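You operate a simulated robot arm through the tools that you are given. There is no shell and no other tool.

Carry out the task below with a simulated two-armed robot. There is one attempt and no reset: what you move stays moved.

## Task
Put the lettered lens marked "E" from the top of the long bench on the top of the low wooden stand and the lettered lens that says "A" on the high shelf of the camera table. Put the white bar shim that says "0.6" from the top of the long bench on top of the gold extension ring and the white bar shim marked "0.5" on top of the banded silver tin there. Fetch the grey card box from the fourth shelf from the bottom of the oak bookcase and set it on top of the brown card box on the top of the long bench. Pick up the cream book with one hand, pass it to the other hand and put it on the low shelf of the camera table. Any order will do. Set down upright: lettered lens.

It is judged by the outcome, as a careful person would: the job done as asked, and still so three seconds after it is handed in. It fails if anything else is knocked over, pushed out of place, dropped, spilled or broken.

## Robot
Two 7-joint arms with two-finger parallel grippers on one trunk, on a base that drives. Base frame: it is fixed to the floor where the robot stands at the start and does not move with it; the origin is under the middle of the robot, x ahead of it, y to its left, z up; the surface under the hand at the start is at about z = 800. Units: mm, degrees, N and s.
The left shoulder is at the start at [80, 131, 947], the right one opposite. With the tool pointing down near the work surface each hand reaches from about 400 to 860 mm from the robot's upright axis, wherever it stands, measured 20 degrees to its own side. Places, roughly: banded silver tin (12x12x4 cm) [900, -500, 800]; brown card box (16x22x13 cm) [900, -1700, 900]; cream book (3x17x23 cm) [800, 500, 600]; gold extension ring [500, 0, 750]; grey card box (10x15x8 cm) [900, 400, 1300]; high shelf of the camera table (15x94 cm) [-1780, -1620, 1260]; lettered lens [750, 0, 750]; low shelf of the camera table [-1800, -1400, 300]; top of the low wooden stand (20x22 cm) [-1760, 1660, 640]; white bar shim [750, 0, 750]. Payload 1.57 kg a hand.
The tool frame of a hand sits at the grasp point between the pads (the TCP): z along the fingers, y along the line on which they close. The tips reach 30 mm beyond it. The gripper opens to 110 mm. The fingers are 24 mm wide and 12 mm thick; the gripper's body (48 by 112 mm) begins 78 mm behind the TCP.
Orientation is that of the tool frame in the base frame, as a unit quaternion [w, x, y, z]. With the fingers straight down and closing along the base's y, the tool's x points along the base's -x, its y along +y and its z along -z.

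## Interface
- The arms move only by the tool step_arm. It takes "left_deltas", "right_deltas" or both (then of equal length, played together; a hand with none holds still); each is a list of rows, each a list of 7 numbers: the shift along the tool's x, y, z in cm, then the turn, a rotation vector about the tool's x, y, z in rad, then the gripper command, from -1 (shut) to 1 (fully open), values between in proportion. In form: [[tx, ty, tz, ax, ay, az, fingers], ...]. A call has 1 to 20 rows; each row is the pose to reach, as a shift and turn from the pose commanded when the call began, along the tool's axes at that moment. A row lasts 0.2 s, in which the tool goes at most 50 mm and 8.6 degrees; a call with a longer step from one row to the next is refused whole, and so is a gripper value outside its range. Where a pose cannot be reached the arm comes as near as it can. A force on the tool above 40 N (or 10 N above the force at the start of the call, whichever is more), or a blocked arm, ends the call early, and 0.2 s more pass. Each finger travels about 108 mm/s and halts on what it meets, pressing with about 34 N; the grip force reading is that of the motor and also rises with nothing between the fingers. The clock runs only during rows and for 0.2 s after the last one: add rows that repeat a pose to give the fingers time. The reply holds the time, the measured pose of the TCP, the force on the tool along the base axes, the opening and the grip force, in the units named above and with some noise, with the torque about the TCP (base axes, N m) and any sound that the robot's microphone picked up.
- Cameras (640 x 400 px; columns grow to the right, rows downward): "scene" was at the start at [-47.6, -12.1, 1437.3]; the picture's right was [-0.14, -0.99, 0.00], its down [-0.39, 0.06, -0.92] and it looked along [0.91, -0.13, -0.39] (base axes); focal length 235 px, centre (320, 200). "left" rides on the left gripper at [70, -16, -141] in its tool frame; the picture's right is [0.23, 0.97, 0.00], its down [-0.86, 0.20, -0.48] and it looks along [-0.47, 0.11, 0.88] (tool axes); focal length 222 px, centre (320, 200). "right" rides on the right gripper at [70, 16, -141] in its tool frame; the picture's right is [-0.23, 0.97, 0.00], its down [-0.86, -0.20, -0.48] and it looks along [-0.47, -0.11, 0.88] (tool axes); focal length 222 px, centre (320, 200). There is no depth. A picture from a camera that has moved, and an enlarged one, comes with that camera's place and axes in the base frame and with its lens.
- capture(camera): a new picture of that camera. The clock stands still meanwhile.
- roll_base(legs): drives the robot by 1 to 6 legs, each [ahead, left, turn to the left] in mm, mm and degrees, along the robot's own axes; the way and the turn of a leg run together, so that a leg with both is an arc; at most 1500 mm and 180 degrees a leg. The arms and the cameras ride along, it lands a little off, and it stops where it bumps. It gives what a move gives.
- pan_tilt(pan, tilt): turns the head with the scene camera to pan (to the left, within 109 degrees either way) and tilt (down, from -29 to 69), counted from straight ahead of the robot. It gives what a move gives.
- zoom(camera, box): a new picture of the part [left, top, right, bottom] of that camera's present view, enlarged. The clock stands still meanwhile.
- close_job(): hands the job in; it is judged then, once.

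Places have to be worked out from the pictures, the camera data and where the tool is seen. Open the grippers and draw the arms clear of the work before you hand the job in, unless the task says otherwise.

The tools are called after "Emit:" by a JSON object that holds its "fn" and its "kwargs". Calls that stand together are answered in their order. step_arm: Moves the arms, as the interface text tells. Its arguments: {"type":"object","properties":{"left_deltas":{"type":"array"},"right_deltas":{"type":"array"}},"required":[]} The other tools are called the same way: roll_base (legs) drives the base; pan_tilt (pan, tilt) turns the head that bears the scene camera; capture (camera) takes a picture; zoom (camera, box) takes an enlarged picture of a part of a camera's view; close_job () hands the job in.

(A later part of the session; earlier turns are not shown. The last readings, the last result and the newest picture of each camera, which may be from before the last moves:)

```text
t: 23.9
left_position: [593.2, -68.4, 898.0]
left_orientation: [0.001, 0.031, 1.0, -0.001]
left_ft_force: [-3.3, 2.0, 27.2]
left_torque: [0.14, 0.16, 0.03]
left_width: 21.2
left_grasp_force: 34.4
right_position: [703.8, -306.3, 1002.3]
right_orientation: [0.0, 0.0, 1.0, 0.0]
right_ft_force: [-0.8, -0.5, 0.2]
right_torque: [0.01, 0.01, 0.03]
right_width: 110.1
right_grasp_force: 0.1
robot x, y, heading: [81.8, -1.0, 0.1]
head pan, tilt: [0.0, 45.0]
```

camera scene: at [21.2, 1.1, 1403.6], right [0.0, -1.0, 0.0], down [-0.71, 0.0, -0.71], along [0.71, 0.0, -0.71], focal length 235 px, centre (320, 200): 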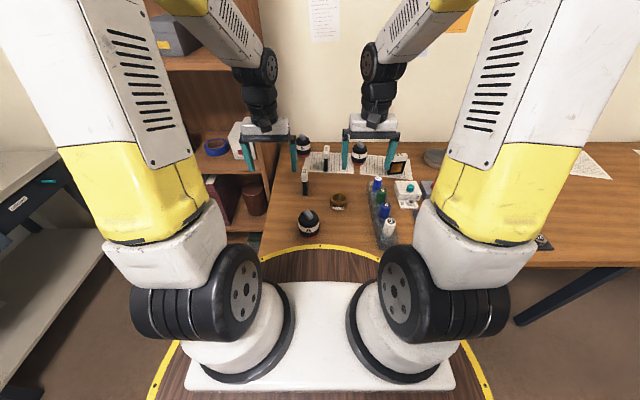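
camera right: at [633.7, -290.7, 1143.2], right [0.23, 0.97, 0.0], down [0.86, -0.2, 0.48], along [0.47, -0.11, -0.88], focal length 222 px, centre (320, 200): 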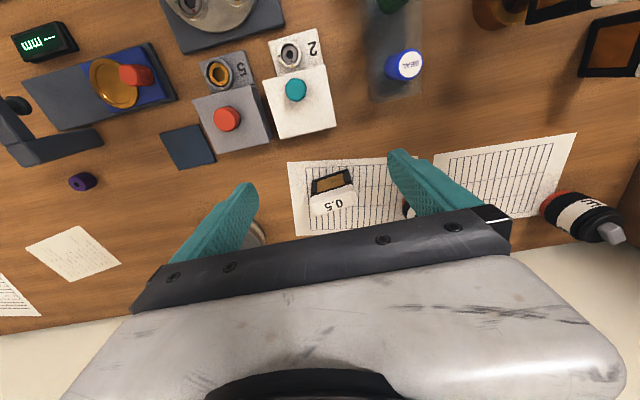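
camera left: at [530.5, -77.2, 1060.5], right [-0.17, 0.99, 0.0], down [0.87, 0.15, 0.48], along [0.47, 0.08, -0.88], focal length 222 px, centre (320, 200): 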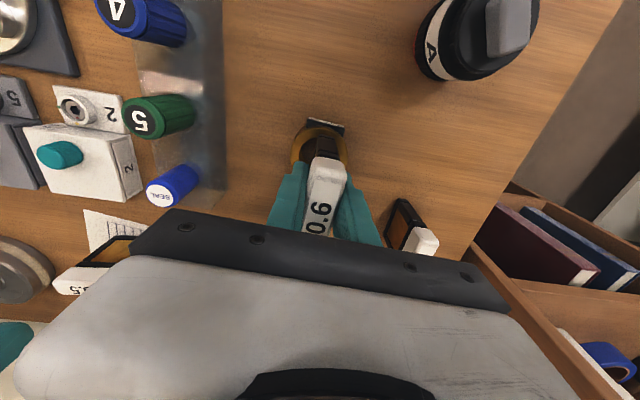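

Contact at ring top ≈834. I ease up 1.5 mm, open partly, then fully, and raise.

Emit:
{"fn": "step_arm", "kwargs": {"left_deltas": [[0, 0, -0.13, 0, 0, 0, -1], [0, 0, -0.13, 0, 0, 0, -0.5], [0, 0, -0.13, 0, 0, 0, -0.3], [0, 0, -0.13, 0, 0, 0, 0.1], [0, 0, -0.13, 0, 0, 0, 0.1]]}}

Emit:
{"fn": "zoom", "kwargs": {"camera": "scene", "box": [320, 165, 370, 215]}}

```text
t: 25.1
left_position: [592.4, -66.5, 898.9]
left_orientation: [0.0, 0.031, 1.0, 0.0]
left_ft_force: [-0.6, 0.3, 0.6]
left_torque: [-0.02, -0.02, 0.02]
left_width: 60.3
left_grasp_force: 0.1
right_position: [702.9, -307.0, 1000.3]
right_orientation: [-0.001, 0.0, 1.0, -0.001]
right_ft_force: [-0.2, -0.3, -0.1]
right_torque: [0.01, 0.0, -0.01]
right_width: 110.2
right_grasp_force: 0.1
robot x, y, heading: [82.7, -2.3, 0.1]
head pan, tilt: [0.0, 45.0]
```

```text
8.00 times, centred on (345, 190) of scene
camera zoom: at [22.0, 1.0, 1403.6], right [0.0, -1.0, 0.0], down [-0.71, 0.0, -0.71], along [0.71, 0.0, -0.71], focal length 1877 px, centre (120, 280)
```

zoom: 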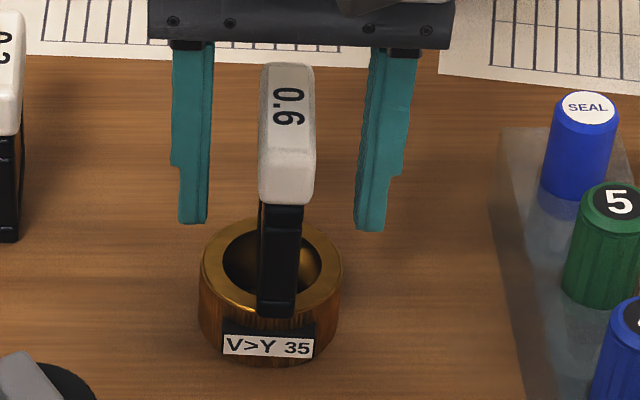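

Shim 0.6 stands squarely on the ring. I raise the left hand away and move the right hand above shim 0.5 (≈(781,-307), long side along y, turned ~6°).

Emit:
{"fn": "step_arm", "kwargs": {"left_deltas": [[0, 0, -1, 0, 0, 0, 0.3], [0, 0, -3, 0, 0, 0, 1], [0, 0, -7, 0, 0, 0, 1], [0, 0, -11, 0, 0, 0, 1], [0, 0, -15, 0, 0, 0, 1], [0, 4, -15, 0, 0, -0.06, 1], [0, 8, -15, 0, 0, -0.06, 1], [0, 12, -15, 0, 0, -0.06, 1]], "right_deltas": [[-2, 0, 0, 0, 0, -0.03, 1], [-4, 0, 0, 0, 0, -0.06, 1], [-6, 0, 0, 0, 0, -0.09, 1], [-7.75, 0, 0, 0, 0, -0.11, 1], [-7.75, 0, 2, 0, 0, -0.11, 1], [-7.75, 0, 3.7, 0, 0, -0.11, 1], [-7.75, 0, 3.7, 0, 0, -0.11, 1], [-7.75, 0, 3.7, 0, 0, -0.11, 1]]}}

Emit:
{"fn": "capture", "kwargs": {"camera": "right"}}

Emit:
{"fn": "zoom", "kwargs": {"camera": "right", "box": [230, 120, 410, 240]}}

Emit:
{"fn": "capture", "kwargs": {"camera": "scene"}}

```text
t: 26.9
left_position: [601.7, 54.0, 1049.4]
left_orientation: [0.0, 0.001, 1.0, 0.0]
left_ft_force: [0.3, -1.1, -0.3]
left_torque: [0.06, 0.02, 0.0]
left_width: 109.7
left_grasp_force: 0.1
right_position: [779.6, -305.6, 964.7]
right_orientation: [0.0, -0.055, 0.999, 0.0]
right_ft_force: [-0.4, -0.6, 0.1]
right_torque: [0.01, 0.01, 0.05]
right_width: 110.0
right_grasp_force: 0.0
robot x, y, heading: [85.5, 2.5, -0.1]
head pan, tilt: [0.0, 45.0]
```

```text
taken
camera right: at [709.1, -298.4, 1105.5], right [0.12, 0.99, 0.0], down [0.87, -0.11, 0.48], along [0.47, -0.06, -0.88], focal length 222 px, centre (320, 200)
```

right: 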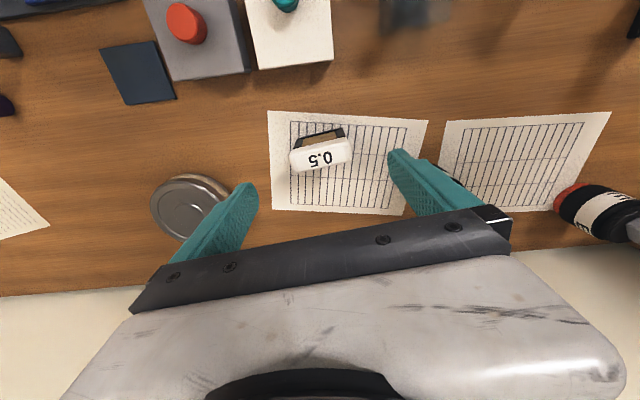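

```text
3.33 times, centred on (320, 180) of right
camera zoom: at [709.1, -298.4, 1105.5], right [0.12, 0.99, 0.0], down [0.87, -0.11, 0.48], along [0.47, -0.06, -0.88], focal length 740 px, centre (320, 267)
```

zoom: 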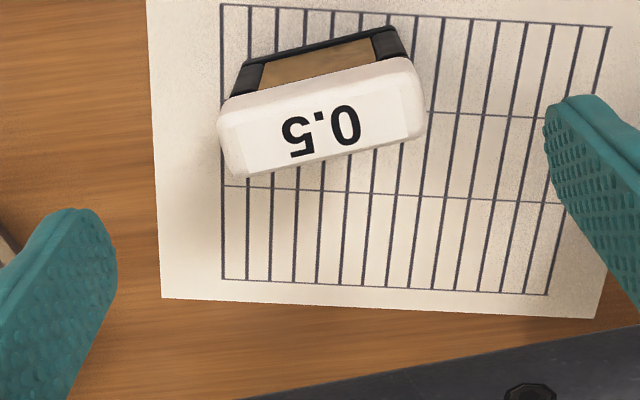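

```text
taken
camera scene: at [22.0, 0.7, 1403.6], right [0.0, -1.0, 0.0], down [-0.71, 0.0, -0.71], along [0.71, 0.0, -0.71], focal length 235 px, centre (320, 200)
```

scene: 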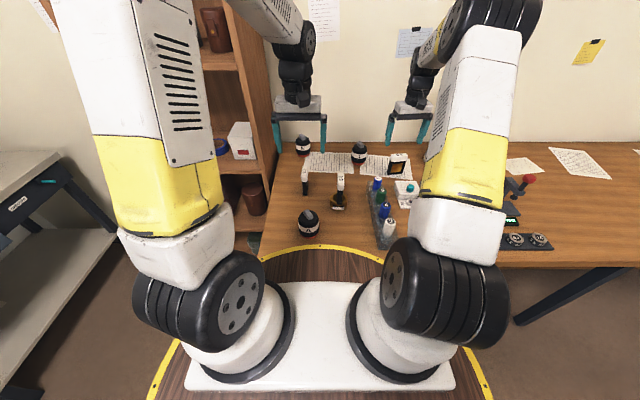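

Cap centred ≈(779,-306), aligned with the jaws. Lower to z≈866 and close.

Emit:
{"fn": "step_arm", "kwargs": {"right_deltas": [[0, 0, 4, 0, 0, 0, 1], [0, 0, 8, 0, 0, 0, 1], [0, 0, 9.9, 0, 0, 0, 1], [0, 0, 9.9, 0, 0, 0, 1], [0, 0, 9.9, 0, 0, 0, 0.4], [0, 0, 9.9, 0, 0, 0, 0], [0, 0, 9.9, 0, 0, 0, -0.5], [0, 0, 9.9, 0, 0, 0, -1], [0, 0, 9.9, 0, 0, 0, -1]]}}

Emit:
{"fn": "capture", "kwargs": {"camera": "right"}}

Emit:
{"fn": "zoom", "kwargs": {"camera": "scene", "box": [340, 120, 460, 220]}}

```text
t: 28.9
left_position: [601.5, 53.6, 1050.1]
left_orientation: [0.0, 0.0, 1.0, -0.001]
left_ft_force: [-0.5, 0.3, 0.2]
left_torque: [0.0, -0.03, 0.01]
left_width: 110.0
left_grasp_force: 0.1
right_position: [780.3, -305.0, 865.0]
right_orientation: [0.0, -0.054, 0.999, 0.0]
right_ft_force: [0.5, -0.9, -0.6]
right_torque: [-0.01, 0.0, 0.0]
right_width: 63.7
right_grasp_force: 34.2
robot x, y, heading: [78.2, 1.8, -0.4]
head pan, tilt: [0.0, 45.0]
```

```text
taken
camera right: at [708.7, -296.9, 1006.4], right [0.12, 0.99, 0.0], down [0.87, -0.1, 0.48], along [0.47, -0.06, -0.88], focal length 222 px, centre (320, 200)
```

right: 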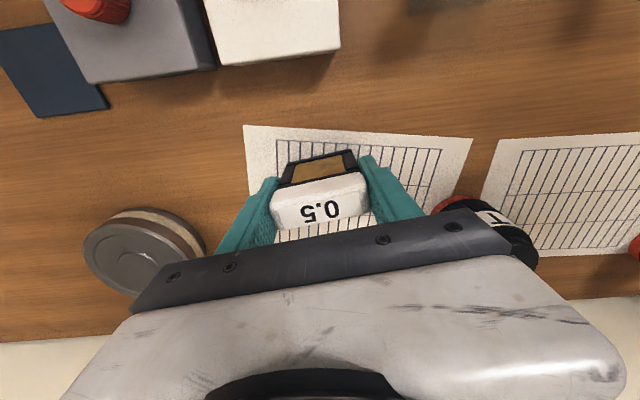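

```text
4.00 times, centred on (400, 170) of scene
camera zoom: at [22.0, 1.0, 1403.6], right [0.0, -1.0, 0.0], down [-0.71, 0.0, -0.71], along [0.71, 0.0, -0.71], focal length 939 px, centre (0, 320)
```

zoom: 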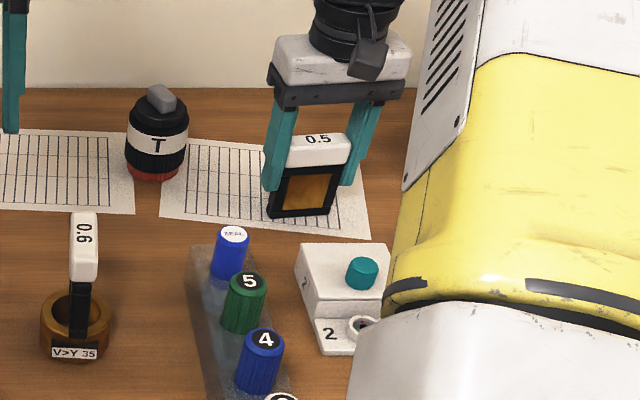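

Gripped at 63.7 mm. Lift and swing toward the tin, staying short of it to view it.

Emit:
{"fn": "step_arm", "kwargs": {"right_deltas": [[0, 0, -4, 0, 0, 0, -1], [0, 0, -8, 0, 0, 0, -1], [0, 0, -12, 0, 0, 0, -1], [0, 0, -15, 0, 0, 0, -1], [1, -4, -15, 0, 0, 0, -1], [2, -8.5, -15, 0, 0, 0, -1], [3, -13, -15, 0, 0, 0, -1], [3.9, -17.2, -15, 0, 0, 0, -1], [3.9, -17.2, -15, 0, 0, 0, -1]]}}

Emit:
{"fn": "capture", "kwargs": {"camera": "right"}}

Emit:
{"fn": "capture", "kwargs": {"camera": "scene"}}

```text
t: 30.9
left_position: [601.5, 53.6, 1049.3]
left_orientation: [0.0, -0.001, 1.0, 0.0]
left_ft_force: [0.5, -0.6, 0.1]
left_torque: [0.01, 0.04, 0.01]
left_width: 110.2
left_grasp_force: 0.1
right_position: [761.3, -479.4, 1014.3]
right_orientation: [0.0, -0.055, 0.998, 0.001]
right_ft_force: [0.9, 0.6, -0.4]
right_torque: [-0.03, 0.0, -0.04]
right_width: 63.4
right_grasp_force: 33.7
robot x, y, heading: [81.2, 3.6, -0.1]
head pan, tilt: [0.0, 45.0]
```

```text
taken
camera right: at [689.6, -471.8, 1156.0], right [0.12, 0.99, 0.0], down [0.87, -0.1, 0.48], along [0.47, -0.06, -0.88], focal length 222 px, centre (320, 200)
```

right: 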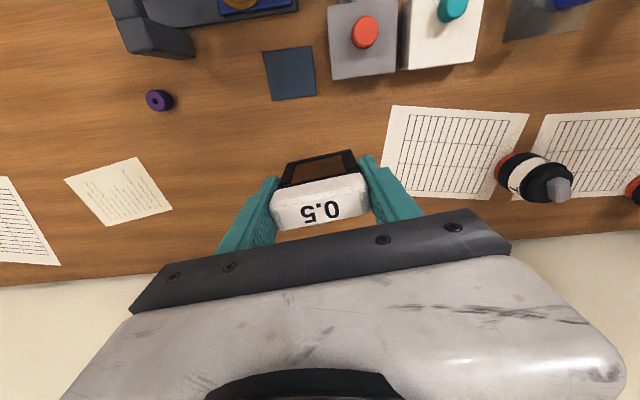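

```text
taken
camera scene: at [21.9, 1.0, 1403.6], right [0.0, -1.0, 0.0], down [-0.71, 0.0, -0.71], along [0.71, 0.0, -0.71], focal length 235 px, centre (320, 200)
```

scene: 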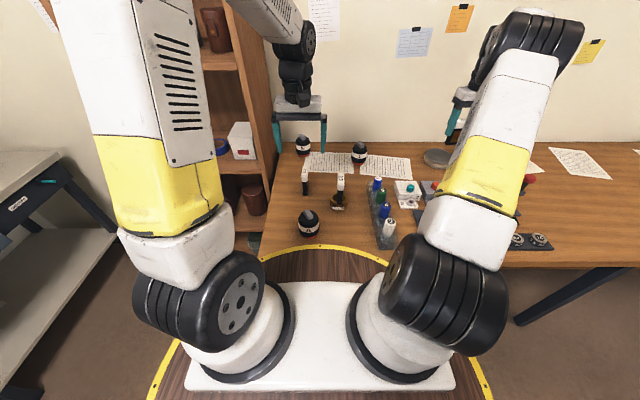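

Tin is hidden from the wrist camera by the gripper; I measure it from the scene camera.

Emit:
{"fn": "zoom", "kwargs": {"camera": "scene", "box": [400, 120, 480, 180]}}

Emit:
{"fn": "capture", "kwargs": {"camera": "left"}}

```text
6.67 times, centred on (440, 150) of scene
camera zoom: at [21.9, 1.0, 1403.6], right [0.0, -1.0, 0.0], down [-0.71, 0.0, -0.71], along [0.71, 0.0, -0.71], focal length 1564 px, centre (-480, 533)
```

zoom: 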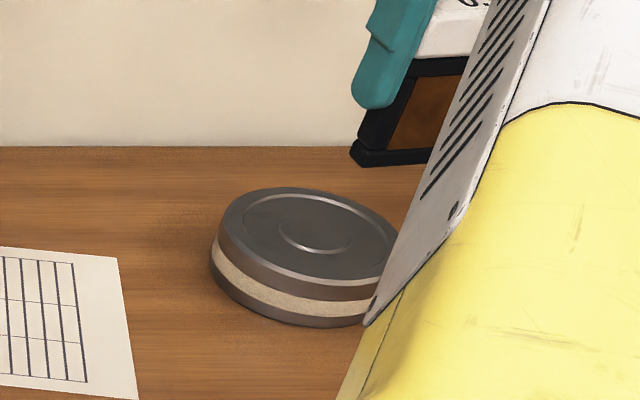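

```text
taken
camera left: at [532.9, 36.6, 1190.4], right [-0.23, 0.97, 0.0], down [0.86, 0.2, 0.48], along [0.47, 0.11, -0.88], focal length 222 px, centre (320, 200)
```

left: 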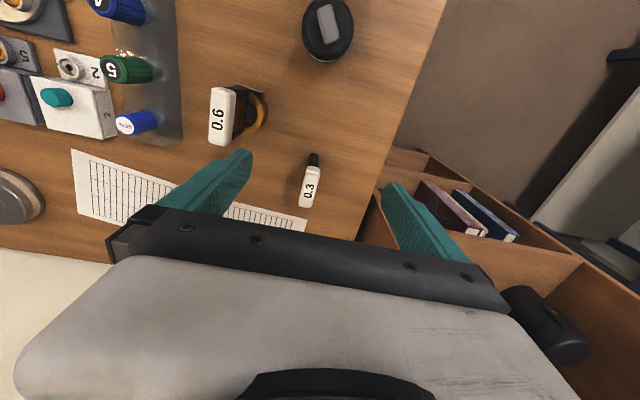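

Tin top centre ≈(851,-500,840). It is a stretch for the right arm, so I shift the base 150 mm to the right.

Emit:
{"fn": "roll_base", "kwargs": {"legs": [[0, -150, 0]]}}

Emit:
{"fn": "capture", "kwargs": {"camera": "scene"}}

Emit:
{"fn": "capture", "kwargs": {"camera": "right"}}

```text
t: 32.2
left_position: [600.1, -98.9, 1050.2]
left_orientation: [0.0, 0.002, 1.0, 0.001]
left_ft_force: [-0.4, -0.7, -0.5]
left_torque: [0.0, -0.02, -0.01]
left_width: 110.0
left_grasp_force: 0.0
right_position: [759.4, -631.0, 1014.6]
right_orientation: [0.0, -0.054, 0.999, -0.001]
right_ft_force: [0.1, 0.5, -0.6]
right_torque: [0.02, -0.02, 0.01]
right_width: 63.5
right_grasp_force: 34.4
robot x, y, heading: [80.2, -151.3, -0.2]
head pan, tilt: [0.0, 45.0]
```

```text
taken
camera scene: at [21.8, -149.5, 1403.6], right [0.0, -1.0, 0.0], down [-0.71, 0.0, -0.71], along [0.71, 0.0, -0.71], focal length 235 px, centre (320, 200)
```

scene: 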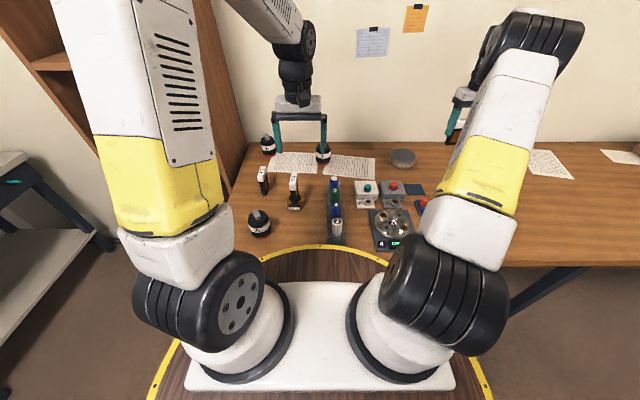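

```text
taken
camera right: at [688.5, -623.4, 1156.2], right [0.12, 0.99, 0.0], down [0.87, -0.11, 0.48], along [0.47, -0.06, -0.88], focal length 222 px, centre (320, 200)
```

right: 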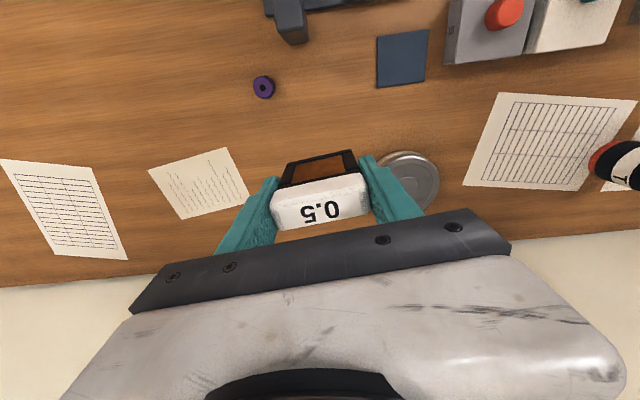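

The tin is now unobstructed in the scene camera; zoom to fix its centre.

Emit:
{"fn": "zoom", "kwargs": {"camera": "scene", "box": [370, 135, 434, 181]}}

Emit:
{"fn": "zoom", "kwargs": {"camera": "right", "box": [350, 120, 470, 220]}}

```text
8.70 times, centred on (402, 158) of scene
camera zoom: at [21.8, -149.5, 1403.6], right [0.0, -1.0, 0.0], down [-0.71, 0.0, -0.71], along [0.71, 0.0, -0.71], focal length 2040 px, centre (-393, 565)
```

zoom: 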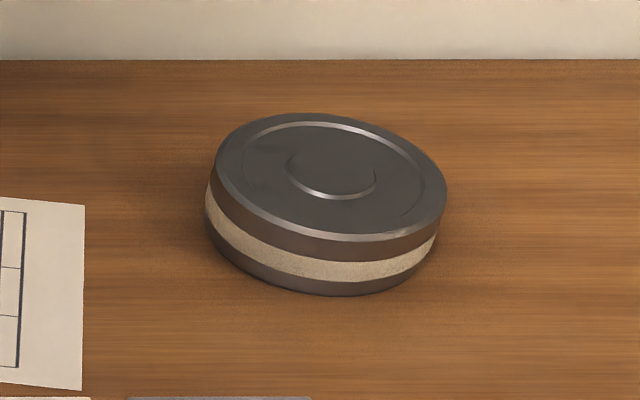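

```text
4.00 times, centred on (410, 170) of right
camera zoom: at [688.5, -623.4, 1156.2], right [0.12, 0.99, 0.0], down [0.87, -0.11, 0.48], along [0.47, -0.06, -0.88], focal length 888 px, centre (-40, 320)
```

zoom: 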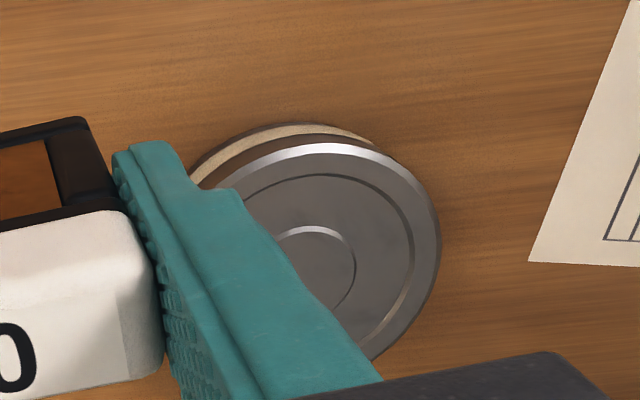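

Tin centre ≈(852,-501), top ≈840. Move the shim over it and lower to 20 mm above.

Emit:
{"fn": "step_arm", "kwargs": {"right_deltas": [[-3.5, 3, 0, 0, 0, 0, -1], [-7, 6, 0, 0, 0, 0, -1], [-9, 9, 0, 0, 0, 0, -1], [-10.5, 11.9, 0, 0, 0, 0, -1], [-10.5, 11.9, 4, 0, 0, 0, -1], [-10.5, 11.9, 8, 0, 0, 0, -1], [-10.5, 11.9, 8.9, 0, 0, 0, -1], [-10.5, 11.9, 8.9, 0, 0, 0, -1]]}}

Emit:
{"fn": "zoom", "kwargs": {"camera": "scene", "box": [370, 125, 434, 181]}}

Emit:
{"fn": "capture", "kwargs": {"camera": "right"}}

```text
t: 34.0
left_position: [600.7, -99.6, 1049.4]
left_orientation: [0.0, 0.002, 1.0, 0.0]
left_ft_force: [0.0, 0.4, -0.1]
left_torque: [0.03, 0.0, 0.03]
left_width: 109.8
left_grasp_force: 0.0
right_position: [850.9, -501.5, 926.2]
right_orientation: [0.0, -0.054, 0.999, 0.0]
right_ft_force: [0.5, 0.2, -0.7]
right_torque: [0.0, 0.0, -0.01]
right_width: 63.5
right_grasp_force: 33.7
robot x, y, heading: [78.0, -151.1, -0.0]
head pan, tilt: [0.0, 45.0]
```

```text
7.14 times, centred on (402, 153) of scene
camera zoom: at [21.8, -149.6, 1403.6], right [0.0, -1.0, 0.0], down [-0.71, 0.0, -0.71], along [0.71, 0.0, -0.71], focal length 1676 px, centre (-266, 536)
```

zoom: 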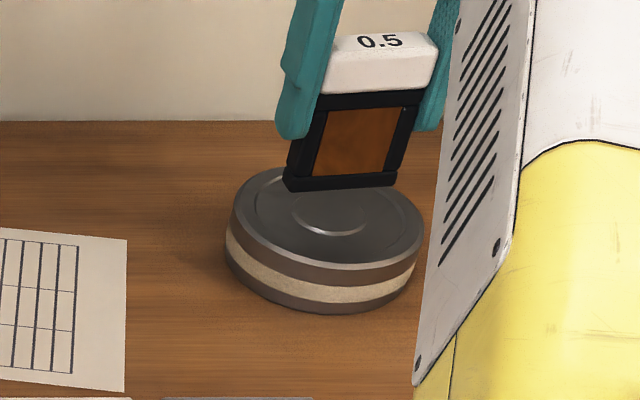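

```text
taken
camera right: at [779.9, -493.6, 1067.4], right [0.12, 0.99, 0.0], down [0.87, -0.11, 0.48], along [0.47, -0.06, -0.88], focal length 222 px, centre (320, 200)
```

right: 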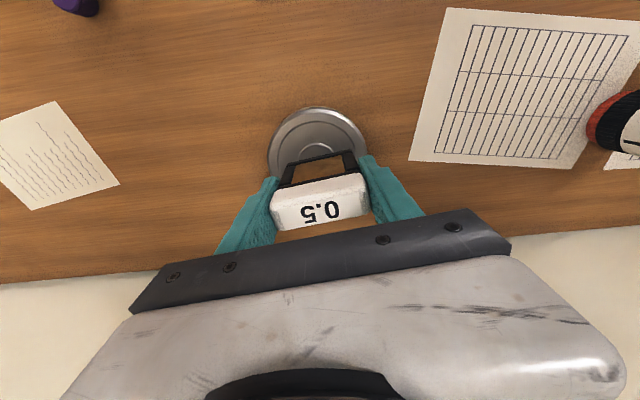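

Aligned over the tin. Lower gently.

Emit:
{"fn": "step_arm", "kwargs": {"right_deltas": [[0.2, 0, 0.8, 0, 0, 0, -1], [0.2, 0, 1.6, 0, 0, 0, -1], [0.2, 0, 1.9, 0, 0, 0, -1], [0.2, 0, 1.9, 0, 0, 0, -1]]}}

Emit:
{"fn": "step_arm", "kwargs": {"right_deltas": [[0, 0, 0.1, 0, 0, 0, -1], [0, 0, 0.1, 0, 0, 0, -1]]}}

Emit:
{"fn": "step_arm", "kwargs": {"right_deltas": [[0, 0, 0.1, 0, 0, 0, -1], [0, 0, 0.1, 0, 0, 0, -1]]}}

```text
t: 35.0
left_position: [600.3, -98.9, 1049.0]
left_orientation: [0.0, 0.002, 1.0, -0.001]
left_ft_force: [-0.3, -0.4, 0.3]
left_torque: [-0.01, 0.01, 0.02]
left_width: 110.2
left_grasp_force: 0.0
right_position: [849.0, -501.9, 907.0]
right_orientation: [0.0, -0.054, 0.999, 0.0]
right_ft_force: [0.4, 0.4, -0.4]
right_torque: [-0.02, 0.03, 0.01]
right_width: 63.2
right_grasp_force: 34.3
robot x, y, heading: [76.9, -151.1, -0.3]
head pan, tilt: [0.0, 45.0]
```

```text
t: 35.6
left_position: [600.9, -98.8, 1049.0]
left_orientation: [0.0, 0.002, 1.0, 0.001]
left_ft_force: [0.8, -0.8, -0.6]
left_torque: [0.07, 0.02, -0.05]
left_width: 110.1
left_grasp_force: 0.1
right_position: [849.3, -502.3, 905.5]
right_orientation: [0.0, -0.054, 0.999, 0.0]
right_ft_force: [-0.5, -0.3, -0.5]
right_torque: [0.0, 0.04, 0.01]
right_width: 63.6
right_grasp_force: 33.6
robot x, y, heading: [84.2, -150.9, -0.2]
head pan, tilt: [0.0, 45.0]
```

```text
t: 36.2
left_position: [602.2, -99.3, 1048.6]
left_orientation: [0.0, 0.002, 1.0, 0.0]
left_ft_force: [0.9, -0.2, -0.1]
left_torque: [0.01, -0.02, -0.01]
left_width: 110.1
left_grasp_force: 0.2
right_position: [849.1, -502.8, 905.1]
right_orientation: [0.001, -0.053, 0.999, -0.001]
right_ft_force: [1.2, 0.3, -0.3]
right_torque: [-0.02, 0.04, 0.01]
right_width: 63.5
right_grasp_force: 34.0
robot x, y, heading: [79.8, -149.7, 0.1]
head pan, tilt: [0.0, 45.0]
```

No contact yet; continue in 1 mm steps.

Emit:
{"fn": "step_arm", "kwargs": {"right_deltas": [[0, 0, 0.1, 0, 0, 0, -1], [0, 0, 0.1, 0, 0, 0, -1]]}}

Emit:
{"fn": "step_arm", "kwargs": {"right_deltas": [[0, 0, 0.1, 0, 0, 0, -1], [0, 0, 0.1, 0, 0, 0, -1]]}}

Emit:
{"fn": "zoom", "kwargs": {"camera": "scene", "box": [370, 125, 434, 181]}}

```text
t: 36.9
left_position: [601.9, -99.0, 1049.4]
left_orientation: [0.001, 0.001, 1.0, -0.001]
left_ft_force: [0.0, -0.3, 0.7]
left_torque: [0.01, 0.01, 0.02]
left_width: 110.1
left_grasp_force: 0.0
right_position: [848.2, -502.1, 903.6]
right_orientation: [0.001, -0.056, 0.998, 0.0]
right_ft_force: [-0.3, -0.7, -1.3]
right_torque: [0.0, -0.03, -0.01]
right_width: 63.5
right_grasp_force: 33.3
robot x, y, heading: [82.5, -151.8, -0.2]
head pan, tilt: [0.0, 45.0]
```

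```text
t: 37.5
left_position: [602.0, -97.7, 1050.9]
left_orientation: [0.0, 0.002, 1.0, 0.0]
left_ft_force: [0.5, -0.6, -1.4]
left_torque: [0.01, -0.02, 0.01]
left_width: 110.2
left_grasp_force: 0.1
right_position: [849.2, -503.2, 902.1]
right_orientation: [0.0, -0.054, 0.999, 0.0]
right_ft_force: [-0.6, 0.5, -1.0]
right_torque: [0.01, -0.02, 0.01]
right_width: 63.6
right_grasp_force: 33.7
robot x, y, heading: [80.7, -151.4, -0.4]
head pan, tilt: [0.0, 45.0]
```

```text
7.14 times, centred on (402, 153) of scene
camera zoom: at [21.8, -149.6, 1403.6], right [0.0, -1.0, 0.0], down [-0.71, 0.0, -0.71], along [0.71, 0.0, -0.71], focal length 1676 px, centre (-266, 536)
```

zoom: 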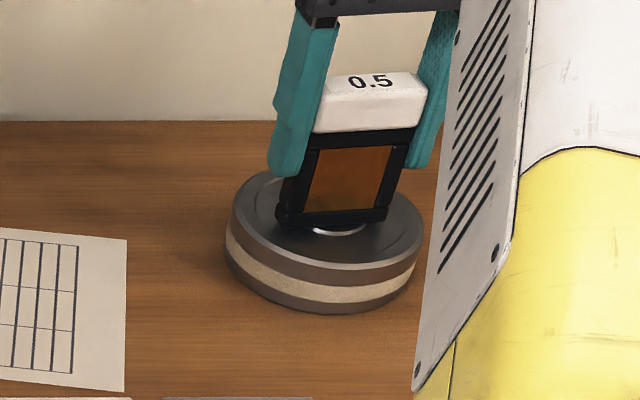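

Emit:
{"fn": "step_arm", "kwargs": {"right_deltas": [[0, 0, 0.1, 0, 0, 0, -1], [0, 0, 0.1, 0, 0, 0, -1]]}}

Emit:
{"fn": "step_arm", "kwargs": {"right_deltas": [[0, 0, 0.1, 0, 0, 0, -1], [0, 0, 0.1, 0, 0, 0, -1]]}}

Emit:
{"fn": "step_arm", "kwargs": {"right_deltas": [[0, 0, 0.1, 0, 0, 0, -1], [0, 0, 0.1, 0, 0, 0, -1]]}}

```text
t: 38.0
left_position: [601.0, -99.2, 1049.5]
left_orientation: [-0.001, 0.002, 1.0, 0.0]
left_ft_force: [-0.1, 0.2, -0.2]
left_torque: [0.02, -0.01, 0.0]
left_width: 110.0
left_grasp_force: 0.1
right_position: [850.2, -503.0, 901.3]
right_orientation: [0.0, -0.055, 0.999, 0.0]
right_ft_force: [0.2, 0.3, -1.1]
right_torque: [-0.03, 0.02, -0.03]
right_width: 63.8
right_grasp_force: 34.0
robot x, y, heading: [76.3, -151.8, -0.2]
head pan, tilt: [0.0, 45.0]
```

```text
t: 38.6
left_position: [600.9, -97.7, 1050.1]
left_orientation: [0.001, 0.002, 1.0, 0.0]
left_ft_force: [-0.4, 1.0, 0.4]
left_torque: [-0.01, 0.02, 0.02]
left_width: 109.8
left_grasp_force: 0.0
right_position: [850.5, -502.5, 901.7]
right_orientation: [0.0, -0.055, 0.998, 0.0]
right_ft_force: [0.4, -0.4, 0.9]
right_torque: [0.0, 0.0, -0.01]
right_width: 63.5
right_grasp_force: 34.0
robot x, y, heading: [78.9, -147.0, -0.2]
head pan, tilt: [0.0, 45.0]
```

```text
t: 39.2
left_position: [601.0, -98.3, 1049.7]
left_orientation: [-0.001, 0.001, 1.0, 0.0]
left_ft_force: [0.4, 0.2, -0.6]
left_torque: [-0.05, -0.02, -0.02]
left_width: 110.2
left_grasp_force: 0.0
right_position: [850.3, -503.2, 901.3]
right_orientation: [0.001, -0.054, 0.999, 0.0]
right_ft_force: [-2.1, 0.7, 9.2]
right_torque: [0.08, 0.14, 0.02]
right_width: 63.7
right_grasp_force: 33.8
robot x, y, heading: [84.2, -149.6, 0.1]
head pan, tilt: [0.0, 45.0]
```

Contact (9 N). Open, check, then raise.

Emit:
{"fn": "step_arm", "kwargs": {"right_deltas": [[0, 0, 0, 0, 0, 0, 0.3], [0, 0, 0, 0, 0, 0, 0.5], [0, 0, 0, 0, 0, 0, 0.7], [0, 0, 0, 0, 0, 0, 0.9]]}}

Emit:
{"fn": "zoom", "kwargs": {"camera": "scene", "box": [370, 125, 434, 181]}}

Emit:
{"fn": "capture", "kwargs": {"camera": "right"}}

```text
t: 40.2
left_position: [601.9, -98.3, 1049.3]
left_orientation: [0.0, 0.001, 1.0, 0.001]
left_ft_force: [0.1, 0.2, -0.6]
left_torque: [0.02, 0.01, 0.03]
left_width: 110.1
left_grasp_force: 0.0
right_position: [849.7, -502.5, 899.4]
right_orientation: [0.0, -0.054, 0.999, 0.0]
right_ft_force: [0.0, -0.2, 0.8]
right_torque: [0.01, 0.01, 0.0]
right_width: 104.5
right_grasp_force: 0.0
robot x, y, heading: [80.7, -150.4, -0.3]
head pan, tilt: [0.0, 45.0]
```

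```text
7.14 times, centred on (402, 153) of scene
camera zoom: at [21.8, -149.6, 1403.6], right [0.0, -1.0, 0.0], down [-0.71, 0.0, -0.71], along [0.71, 0.0, -0.71], focal length 1676 px, centre (-266, 536)
```

zoom: 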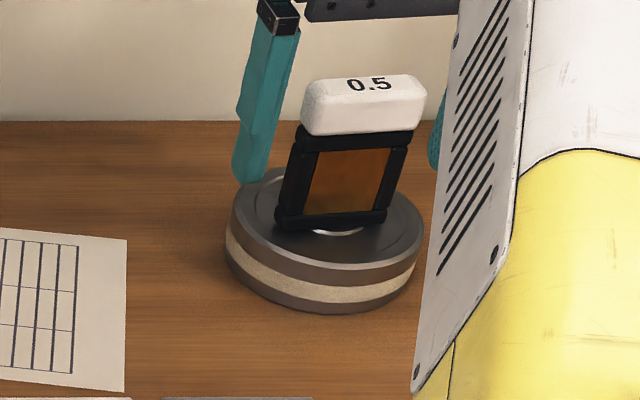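

```text
taken
camera right: at [778.2, -494.3, 1041.2], right [0.12, 0.99, 0.0], down [0.87, -0.11, 0.48], along [0.47, -0.06, -0.88], focal length 222 px, centre (320, 200)
```

right: 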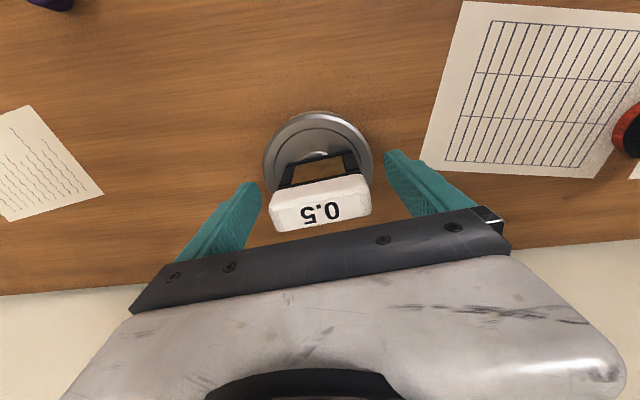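

Shim 0.5 stands on the tin. Raise the right hand, then shift the base back left for the lenses.

Emit:
{"fn": "step_arm", "kwargs": {"right_deltas": [[0, 0, -3, 0, 0, 0, 1], [0, 0, -7, 0, 0, 0, 1], [0, 0, -11, 0, 0, 0, 1], [0, 0, -15, 0, 0, 0, 1], [4, 0, -17, 0, 0, 0.05, 1], [8, 0, -19, 0, 0, 0.11, 1], [12, 0, -20, 0, 0, 0.11, 1], [16, 0, -20, 0, 0, 0.11, 1]]}}

Emit:
{"fn": "roll_base", "kwargs": {"legs": [[0, 180, 0]]}}

Emit:
{"fn": "capture", "kwargs": {"camera": "scene"}}

Emit:
{"fn": "capture", "kwargs": {"camera": "left"}}

```text
t: 42.0
left_position: [602.0, -98.7, 1050.1]
left_orientation: [0.0, 0.001, 1.0, 0.0]
left_ft_force: [0.0, 0.1, 0.6]
left_torque: [-0.02, 0.03, -0.01]
left_width: 110.3
left_grasp_force: 0.1
right_position: [689.8, -520.8, 1099.5]
right_orientation: [0.0, 0.0, 1.0, 0.0]
right_ft_force: [0.1, -0.3, -0.7]
right_torque: [0.01, 0.01, 0.03]
right_width: 109.9
right_grasp_force: 0.0
robot x, y, heading: [80.4, -151.1, 0.0]
head pan, tilt: [0.0, 45.0]
```

```text
t: 43.6
left_position: [601.6, 81.9, 1048.3]
left_orientation: [0.001, 0.001, 1.0, -0.001]
left_ft_force: [-0.5, -0.9, -0.1]
left_torque: [0.01, 0.0, 0.01]
left_width: 110.3
left_grasp_force: 0.0
right_position: [692.3, -340.1, 1102.0]
right_orientation: [0.0, 0.001, 1.0, 0.0]
right_ft_force: [-0.2, -0.2, 0.9]
right_torque: [0.01, 0.02, 0.01]
right_width: 110.1
right_grasp_force: 0.1
robot x, y, heading: [84.1, 28.3, 0.3]
head pan, tilt: [0.0, 45.0]
```

```text
taken
camera scene: at [22.2, 30.6, 1403.6], right [0.0, -1.0, 0.0], down [-0.71, 0.0, -0.71], along [0.71, 0.0, -0.71], focal length 235 px, centre (320, 200)
```

scene: 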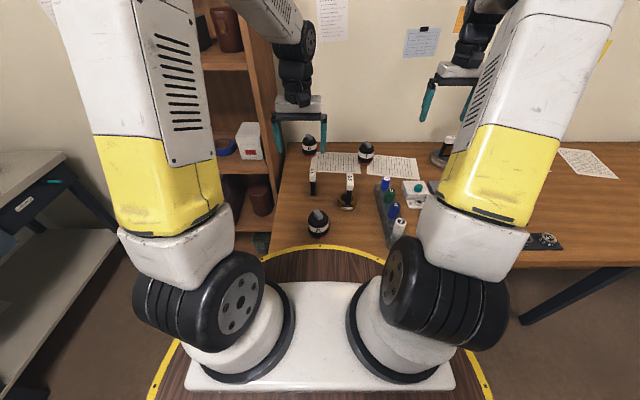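

```text
taken
camera left: at [533.2, 65.5, 1190.4], right [-0.22, 0.97, 0.0], down [0.86, 0.2, 0.48], along [0.47, 0.11, -0.88], focal length 222 px, centre (320, 200)
```

left: 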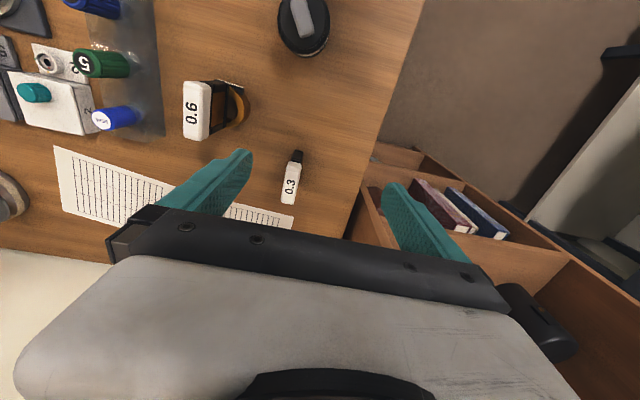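

Check clearance between lens E and the bookcase side panel.

Emit:
{"fn": "zoom", "kwargs": {"camera": "scene", "box": [240, 100, 380, 200]}}

Emit:
{"fn": "pan_tilt", "kwargs": {"pan": 15, "tilt": 20}}

Emit:
{"fn": "capture", "kwargs": {"camera": "scene"}}

```text
4.00 times, centred on (310, 150) of scene
camera zoom: at [22.2, 30.6, 1403.6], right [0.0, -1.0, 0.0], down [-0.71, 0.0, -0.71], along [0.71, 0.0, -0.71], focal length 939 px, centre (360, 400)
```

zoom: 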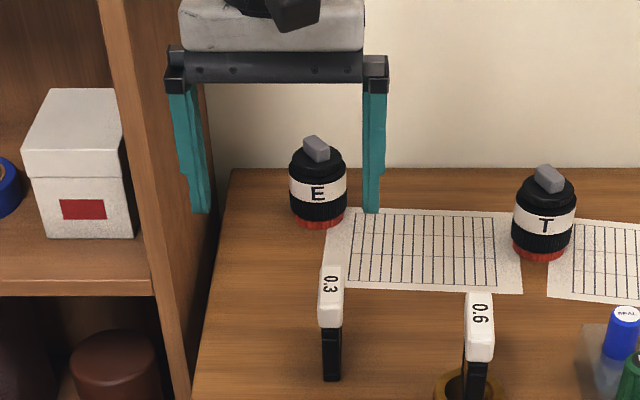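

```text
t: 44.5
left_position: [602.6, 82.9, 1049.4]
left_orientation: [0.0, 0.001, 1.0, 0.0]
left_ft_force: [0.0, -0.2, 0.6]
left_torque: [-0.02, -0.02, -0.01]
left_width: 110.2
left_grasp_force: 0.1
right_position: [692.1, -339.6, 1100.8]
right_orientation: [0.0, 0.001, 1.0, 0.0]
right_ft_force: [-0.4, -0.1, 0.1]
right_torque: [0.03, 0.03, 0.03]
right_width: 109.9
right_grasp_force: 0.0
robot x, y, heading: [82.3, 27.4, 0.1]
head pan, tilt: [15.0, 20.0]
```

```text
taken
camera scene: at [30.9, 54.8, 1442.2], right [0.26, -0.97, 0.0], down [-0.33, -0.09, -0.94], along [0.91, 0.24, -0.34], focal length 235 px, centre (320, 200)
```

scene: 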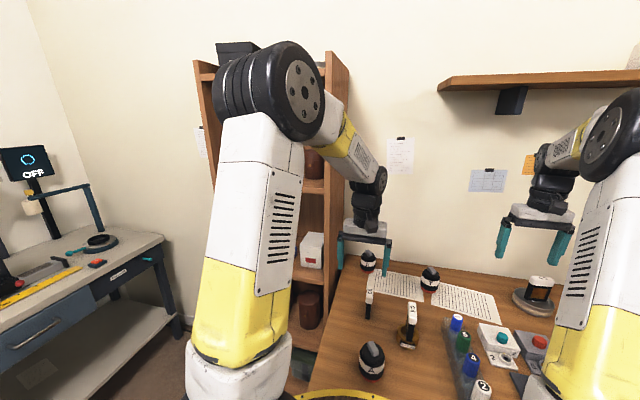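

Bookcase side panel is at y≈190 from x≈620, so lens E is safer with the right arm. Before choosing grasps I scout the camera table and the wooden stand with zooms.

Emit:
{"fn": "pan_tilt", "kwargs": {"pan": -109, "tilt": 15}}

Emit:
{"fn": "zoom", "kwargs": {"camera": "scene", "box": [360, 80, 640, 280]}}

Emit:
{"fn": "pan_tilt", "kwargs": {"pan": 109, "tilt": 15}}

Emit:
{"fn": "zoom", "kwargs": {"camera": "scene", "box": [0, 80, 280, 300]}}

```text
t: 46.5
left_position: [602.6, 82.0, 1048.9]
left_orientation: [-0.001, 0.001, 1.0, 0.0]
left_ft_force: [0.3, 0.6, -0.4]
left_torque: [-0.01, 0.01, -0.02]
left_width: 110.0
left_grasp_force: 0.1
right_position: [691.3, -339.8, 1101.2]
right_orientation: [0.0, 0.001, 1.0, 0.0]
right_ft_force: [-0.1, -0.2, 0.0]
right_torque: [0.01, 0.01, 0.01]
right_width: 110.1
right_grasp_force: 0.0
robot x, y, heading: [80.8, 31.7, 0.1]
head pan, tilt: [-108.9, 15.0]
```

```text
2.00 times, centred on (500, 180) of scene
camera zoom: at [-89.5, -57.4, 1450.4], right [-0.95, 0.32, 0.0], down [0.08, 0.24, -0.97], along [-0.31, -0.91, -0.26], focal length 469 px, centre (-40, 240)
```

zoom: 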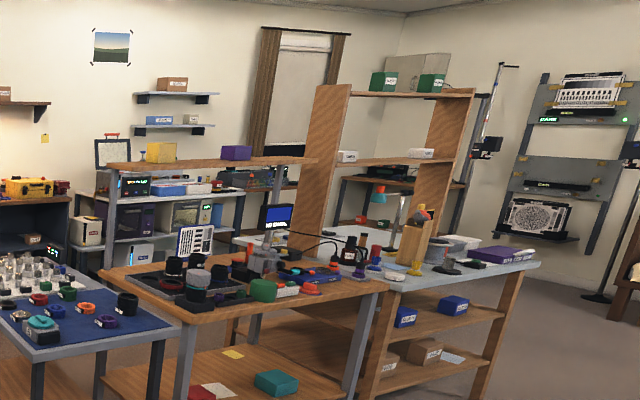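

```text
t: 49.6
left_position: [602.1, 81.9, 1049.6]
left_orientation: [0.0, 0.001, 1.0, 0.0]
left_ft_force: [1.0, -0.6, 1.0]
left_torque: [-0.02, 0.01, 0.04]
left_width: 110.2
left_grasp_force: 0.0
right_position: [691.5, -339.4, 1101.8]
right_orientation: [-0.001, 0.001, 1.0, 0.0]
right_ft_force: [-0.7, -0.8, 0.3]
right_torque: [0.05, -0.03, 0.0]
right_width: 109.9
right_grasp_force: 0.0
robot x, y, heading: [79.3, 31.7, 0.1]
head pan, tilt: [108.9, 15.0]
```

```text
1.82 times, centred on (140, 190) of scene
camera zoom: at [-89.1, 119.4, 1450.4], right [0.95, 0.32, 0.0], down [0.08, -0.25, -0.97], along [-0.31, 0.91, -0.26], focal length 427 px, centre (647, 218)
```

zoom: 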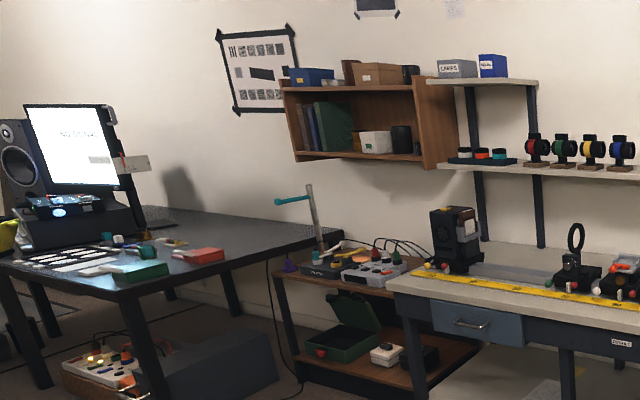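

The high shelf of the camera table faces +y (yellow and purple boxes on it). I zoom further to find the low wooden stand and see the table's shelves.

Emit:
{"fn": "zoom", "kwargs": {"camera": "scene", "box": [110, 140, 230, 280]}}

Emit:
{"fn": "pan_tilt", "kwargs": {"pan": -109, "tilt": 25}}

Emit:
{"fn": "zoom", "kwargs": {"camera": "scene", "box": [380, 80, 580, 300]}}

```text
2.86 times, centred on (170, 210) of scene
camera zoom: at [-89.1, 119.4, 1450.4], right [0.95, 0.32, 0.0], down [0.08, -0.25, -0.97], along [-0.31, 0.91, -0.26], focal length 670 px, centre (749, 171)
```

zoom: 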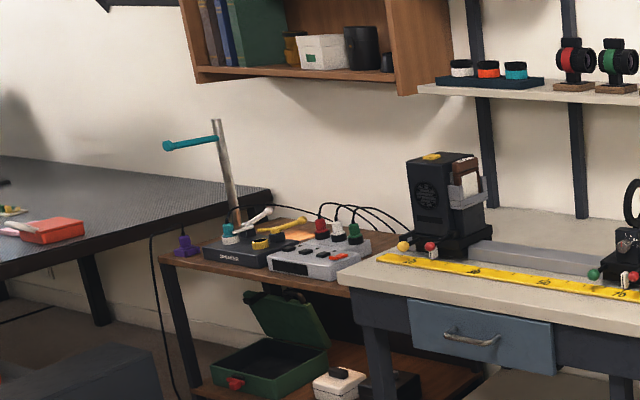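

```text
t: 52.8
left_position: [602.0, 81.6, 1049.7]
left_orientation: [0.0, 0.001, 1.0, -0.001]
left_ft_force: [0.3, -0.6, 0.2]
left_torque: [-0.01, 0.01, 0.02]
left_width: 109.9
left_grasp_force: 0.1
right_position: [690.3, -339.8, 1101.2]
right_orientation: [0.0, 0.0, 1.0, -0.001]
right_ft_force: [-0.4, 0.0, 0.9]
right_torque: [0.01, 0.03, 0.0]
right_width: 110.0
right_grasp_force: 0.1
robot x, y, heading: [81.0, 29.8, -0.2]
head pan, tilt: [-108.9, 25.0]
```

```text
1.82 times, centred on (480, 190) of scene
camera zoom: at [-89.1, -56.2, 1434.2], right [-0.95, 0.32, 0.0], down [0.14, 0.4, -0.91], along [-0.29, -0.86, -0.42], focal length 427 px, centre (29, 218)
```

zoom: 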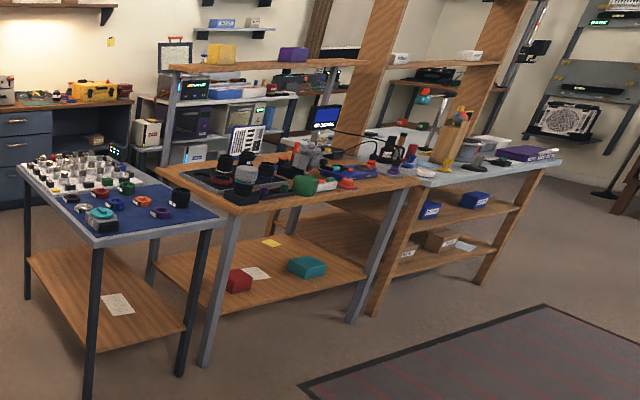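

Layout is understood: A must be placed with a well-tilted (near-horizontal) grasp; E at z=640 with a moderate tilt. I retract the left hand out of the way and bring the right hand toward lens E, tilting 45° forward.

Emit:
{"fn": "pan_tilt", "kwargs": {"pan": 0, "tilt": 40}}

Emit:
{"fn": "step_arm", "kwargs": {"left_deltas": [[3.5, 3.2, -1, 0, 0, 0, 1], [7, 6.4, -2, 0, 0, 0, 1], [10.5, 9.6, -3, 0, 0, 0, 1], [14, 12.8, -4, 0, 0, 0, 1], [18.2, 16.8, -5, 0, 0, 0, 1]]}}

Emit:
{"fn": "step_arm", "kwargs": {"right_deltas": [[-0.5, 3.5, 0, 0, 0, 0, 1], [-1, 7, 0, 0, -0.1, 0, 1], [-1.5, 11, 0, 0, -0.2, 0, 1], [-2, 15, 0, 0, -0.3, 0, 1], [-2.5, 19, 0, 0, -0.4, 0, 1], [-3, 23, 0, 0, -0.5, 0, 1], [-4, 27, 0, 0, -0.6, 0, 1], [-5, 31, 0, 0, -0.7, 0, 1], [-6, 35, 0, 0, -0.785, 0, 1], [-8, 38.5, 0, 0, -0.785, 0, 1], [-11, 41.5, 1, 0, -0.785, 0, 1], [-14, 41.7, 3, 0, -0.785, 0, 1]]}}

Emit:
{"fn": "capture", "kwargs": {"camera": "right"}}

Emit:
{"fn": "capture", "kwargs": {"camera": "scene"}}

```text
t: 54.6
left_position: [600.9, 81.9, 1048.1]
left_orientation: [0.0, 0.001, 1.0, 0.0]
left_ft_force: [-0.3, 0.1, 0.2]
left_torque: [-0.02, -0.02, 0.03]
left_width: 110.0
left_grasp_force: 0.0
right_position: [691.6, -339.8, 1100.9]
right_orientation: [0.001, 0.001, 1.0, 0.0]
right_ft_force: [0.5, 1.0, -0.4]
right_torque: [-0.02, 0.05, 0.01]
right_width: 110.1
right_grasp_force: 0.1
robot x, y, heading: [81.6, 31.8, -0.1]
head pan, tilt: [0.0, 40.0]
```

```text
refused: row 5 steps farther than a row can; nothing moved
```

```text
t: 56.7
left_position: [602.7, 91.8, 1046.8]
left_orientation: [0.0, -0.005, 1.0, 0.006]
left_ft_force: [-0.2, 0.9, -0.1]
left_torque: [-0.08, -0.03, 0.02]
left_width: 109.9
left_grasp_force: 0.1
right_position: [754.0, -2.7, 1102.1]
right_orientation: [0.378, 0.001, 0.926, -0.009]
right_ft_force: [-0.6, -0.7, -0.5]
right_torque: [0.08, -0.01, 0.16]
right_width: 109.9
right_grasp_force: 0.0
robot x, y, heading: [79.5, 28.8, -0.3]
head pan, tilt: [0.0, 40.0]
stopped in row 10 (left hand): the force on the tool passed its limit at 64 N (the readings are from after the stop); the commanded pose is now the measured one
```

```text
taken
camera right: at [604.3, 14.5, 1152.8], right [0.17, 0.97, 0.14], down [0.27, -0.19, 0.94], along [0.95, -0.12, -0.3], focal length 222 px, centre (320, 200)
```

right: 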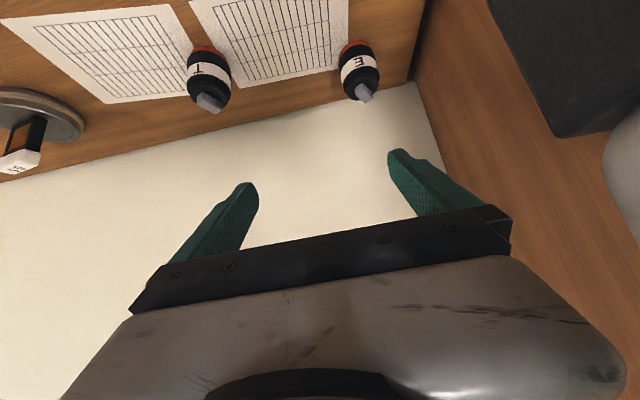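

```text
taken
camera scene: at [25.7, 30.2, 1410.8], right [0.0, -1.0, 0.0], down [-0.64, 0.0, -0.77], along [0.77, 0.0, -0.64], focal length 235 px, centre (320, 200)
```

scene: 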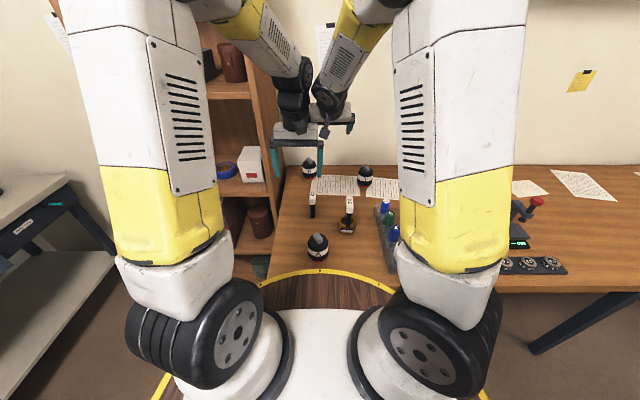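

My left-hand retract was refused (step too long), so the right arm nudged the left hand—nothing else was touched. Now retract the left hand in smaller steps.

Emit:
{"fn": "step_arm", "kwargs": {"left_deltas": [[2, 2, 0, 0, 0, 0, 1], [5, 5, -1, 0, 0, 0, 1], [8, 8, -2, 0, 0, 0, 1], [11, 10.5, -3, 0, 0, 0, 1], [14, 13, -4, 0, 0, 0, 1], [17, 15, -5, 0, 0, 0, 1]]}}

Emit:
{"fn": "capture", "kwargs": {"camera": "scene"}}

```text
t: 58.1
left_position: [431.0, 240.5, 1098.0]
left_orientation: [-0.001, -0.005, 1.0, 0.005]
left_ft_force: [0.6, -0.4, -0.7]
left_torque: [0.06, 0.05, 0.05]
left_width: 110.1
left_grasp_force: 0.0
right_position: [753.7, -1.2, 1100.4]
right_orientation: [0.377, 0.001, 0.926, -0.008]
right_ft_force: [-0.3, -0.5, -0.5]
right_torque: [0.03, 0.0, 0.01]
right_width: 110.0
right_grasp_force: 0.0
robot x, y, heading: [79.5, 33.5, 0.1]
head pan, tilt: [0.0, 40.0]
```

```text
taken
camera scene: at [26.3, 30.7, 1410.9], right [0.0, -1.0, 0.0], down [-0.64, 0.0, -0.77], along [0.77, 0.0, -0.64], focal length 235 px, centre (320, 200)
```

scene: 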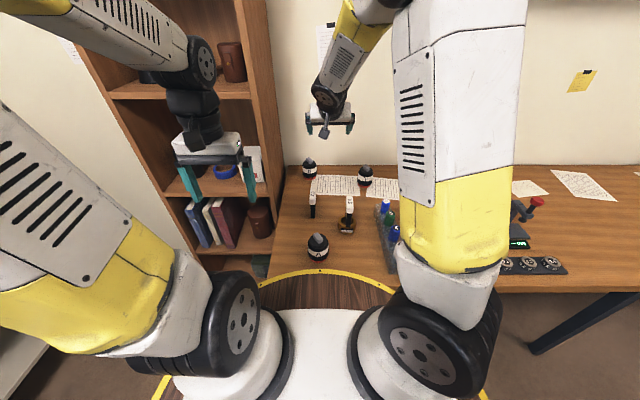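

Left hand is clear. Advance the right hand toward lens E to a pre-grasp about 110 mm above.

Emit:
{"fn": "step_arm", "kwargs": {"right_deltas": [[0.15, 1.6, 3.8, 0, 0, 0, 1], [0.3, 3.2, 7.6, 0, 0, 0, 1], [0.45, 4.8, 11.4, 0, 0, 0, 1], [0.6, 6.4, 15.2, 0, 0, 0, 1], [0.75, 7.7, 18.8, 0, 0, 0, 1], [0.75, 7.7, 18.8, 0, 0, 0, 1]]}}

Emit:
{"fn": "capture", "kwargs": {"camera": "right"}}

Emit:
{"fn": "zoom", "kwargs": {"camera": "scene", "box": [260, 110, 400, 210]}}

```text
t: 59.5
left_position: [431.1, 239.0, 1097.8]
left_orientation: [-0.001, -0.005, 1.0, 0.006]
left_ft_force: [-0.4, -0.3, -0.6]
left_torque: [-0.02, 0.02, 0.0]
left_width: 109.9
left_grasp_force: 0.1
right_position: [880.4, 71.5, 958.3]
right_orientation: [0.378, -0.001, 0.926, -0.008]
right_ft_force: [-0.1, 0.4, -0.4]
right_torque: [-0.02, -0.01, -0.01]
right_width: 110.2
right_grasp_force: 0.1
robot x, y, heading: [80.9, 26.9, -0.4]
head pan, tilt: [0.0, 40.0]
```

```text
taken
camera right: at [731.5, 88.9, 1011.1], right [0.17, 0.98, 0.14], down [0.27, -0.19, 0.94], along [0.95, -0.12, -0.3], focal length 222 px, centre (320, 200)
```

right: 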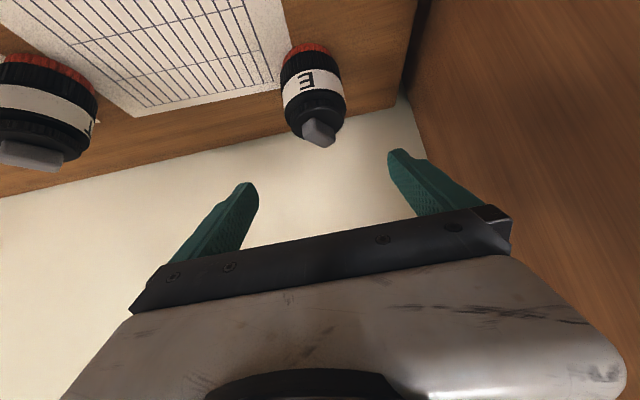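

```text
4.00 times, centred on (330, 160) of scene
camera zoom: at [25.8, 30.8, 1410.9], right [0.0, -1.0, 0.0], down [-0.64, 0.0, -0.77], along [0.77, 0.0, -0.64], focal length 939 px, centre (280, 360)
```

zoom: 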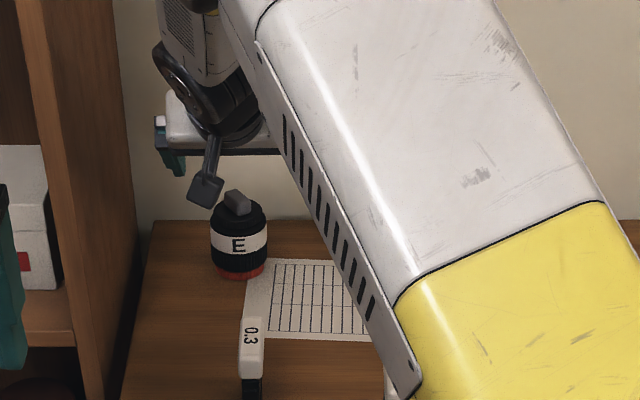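

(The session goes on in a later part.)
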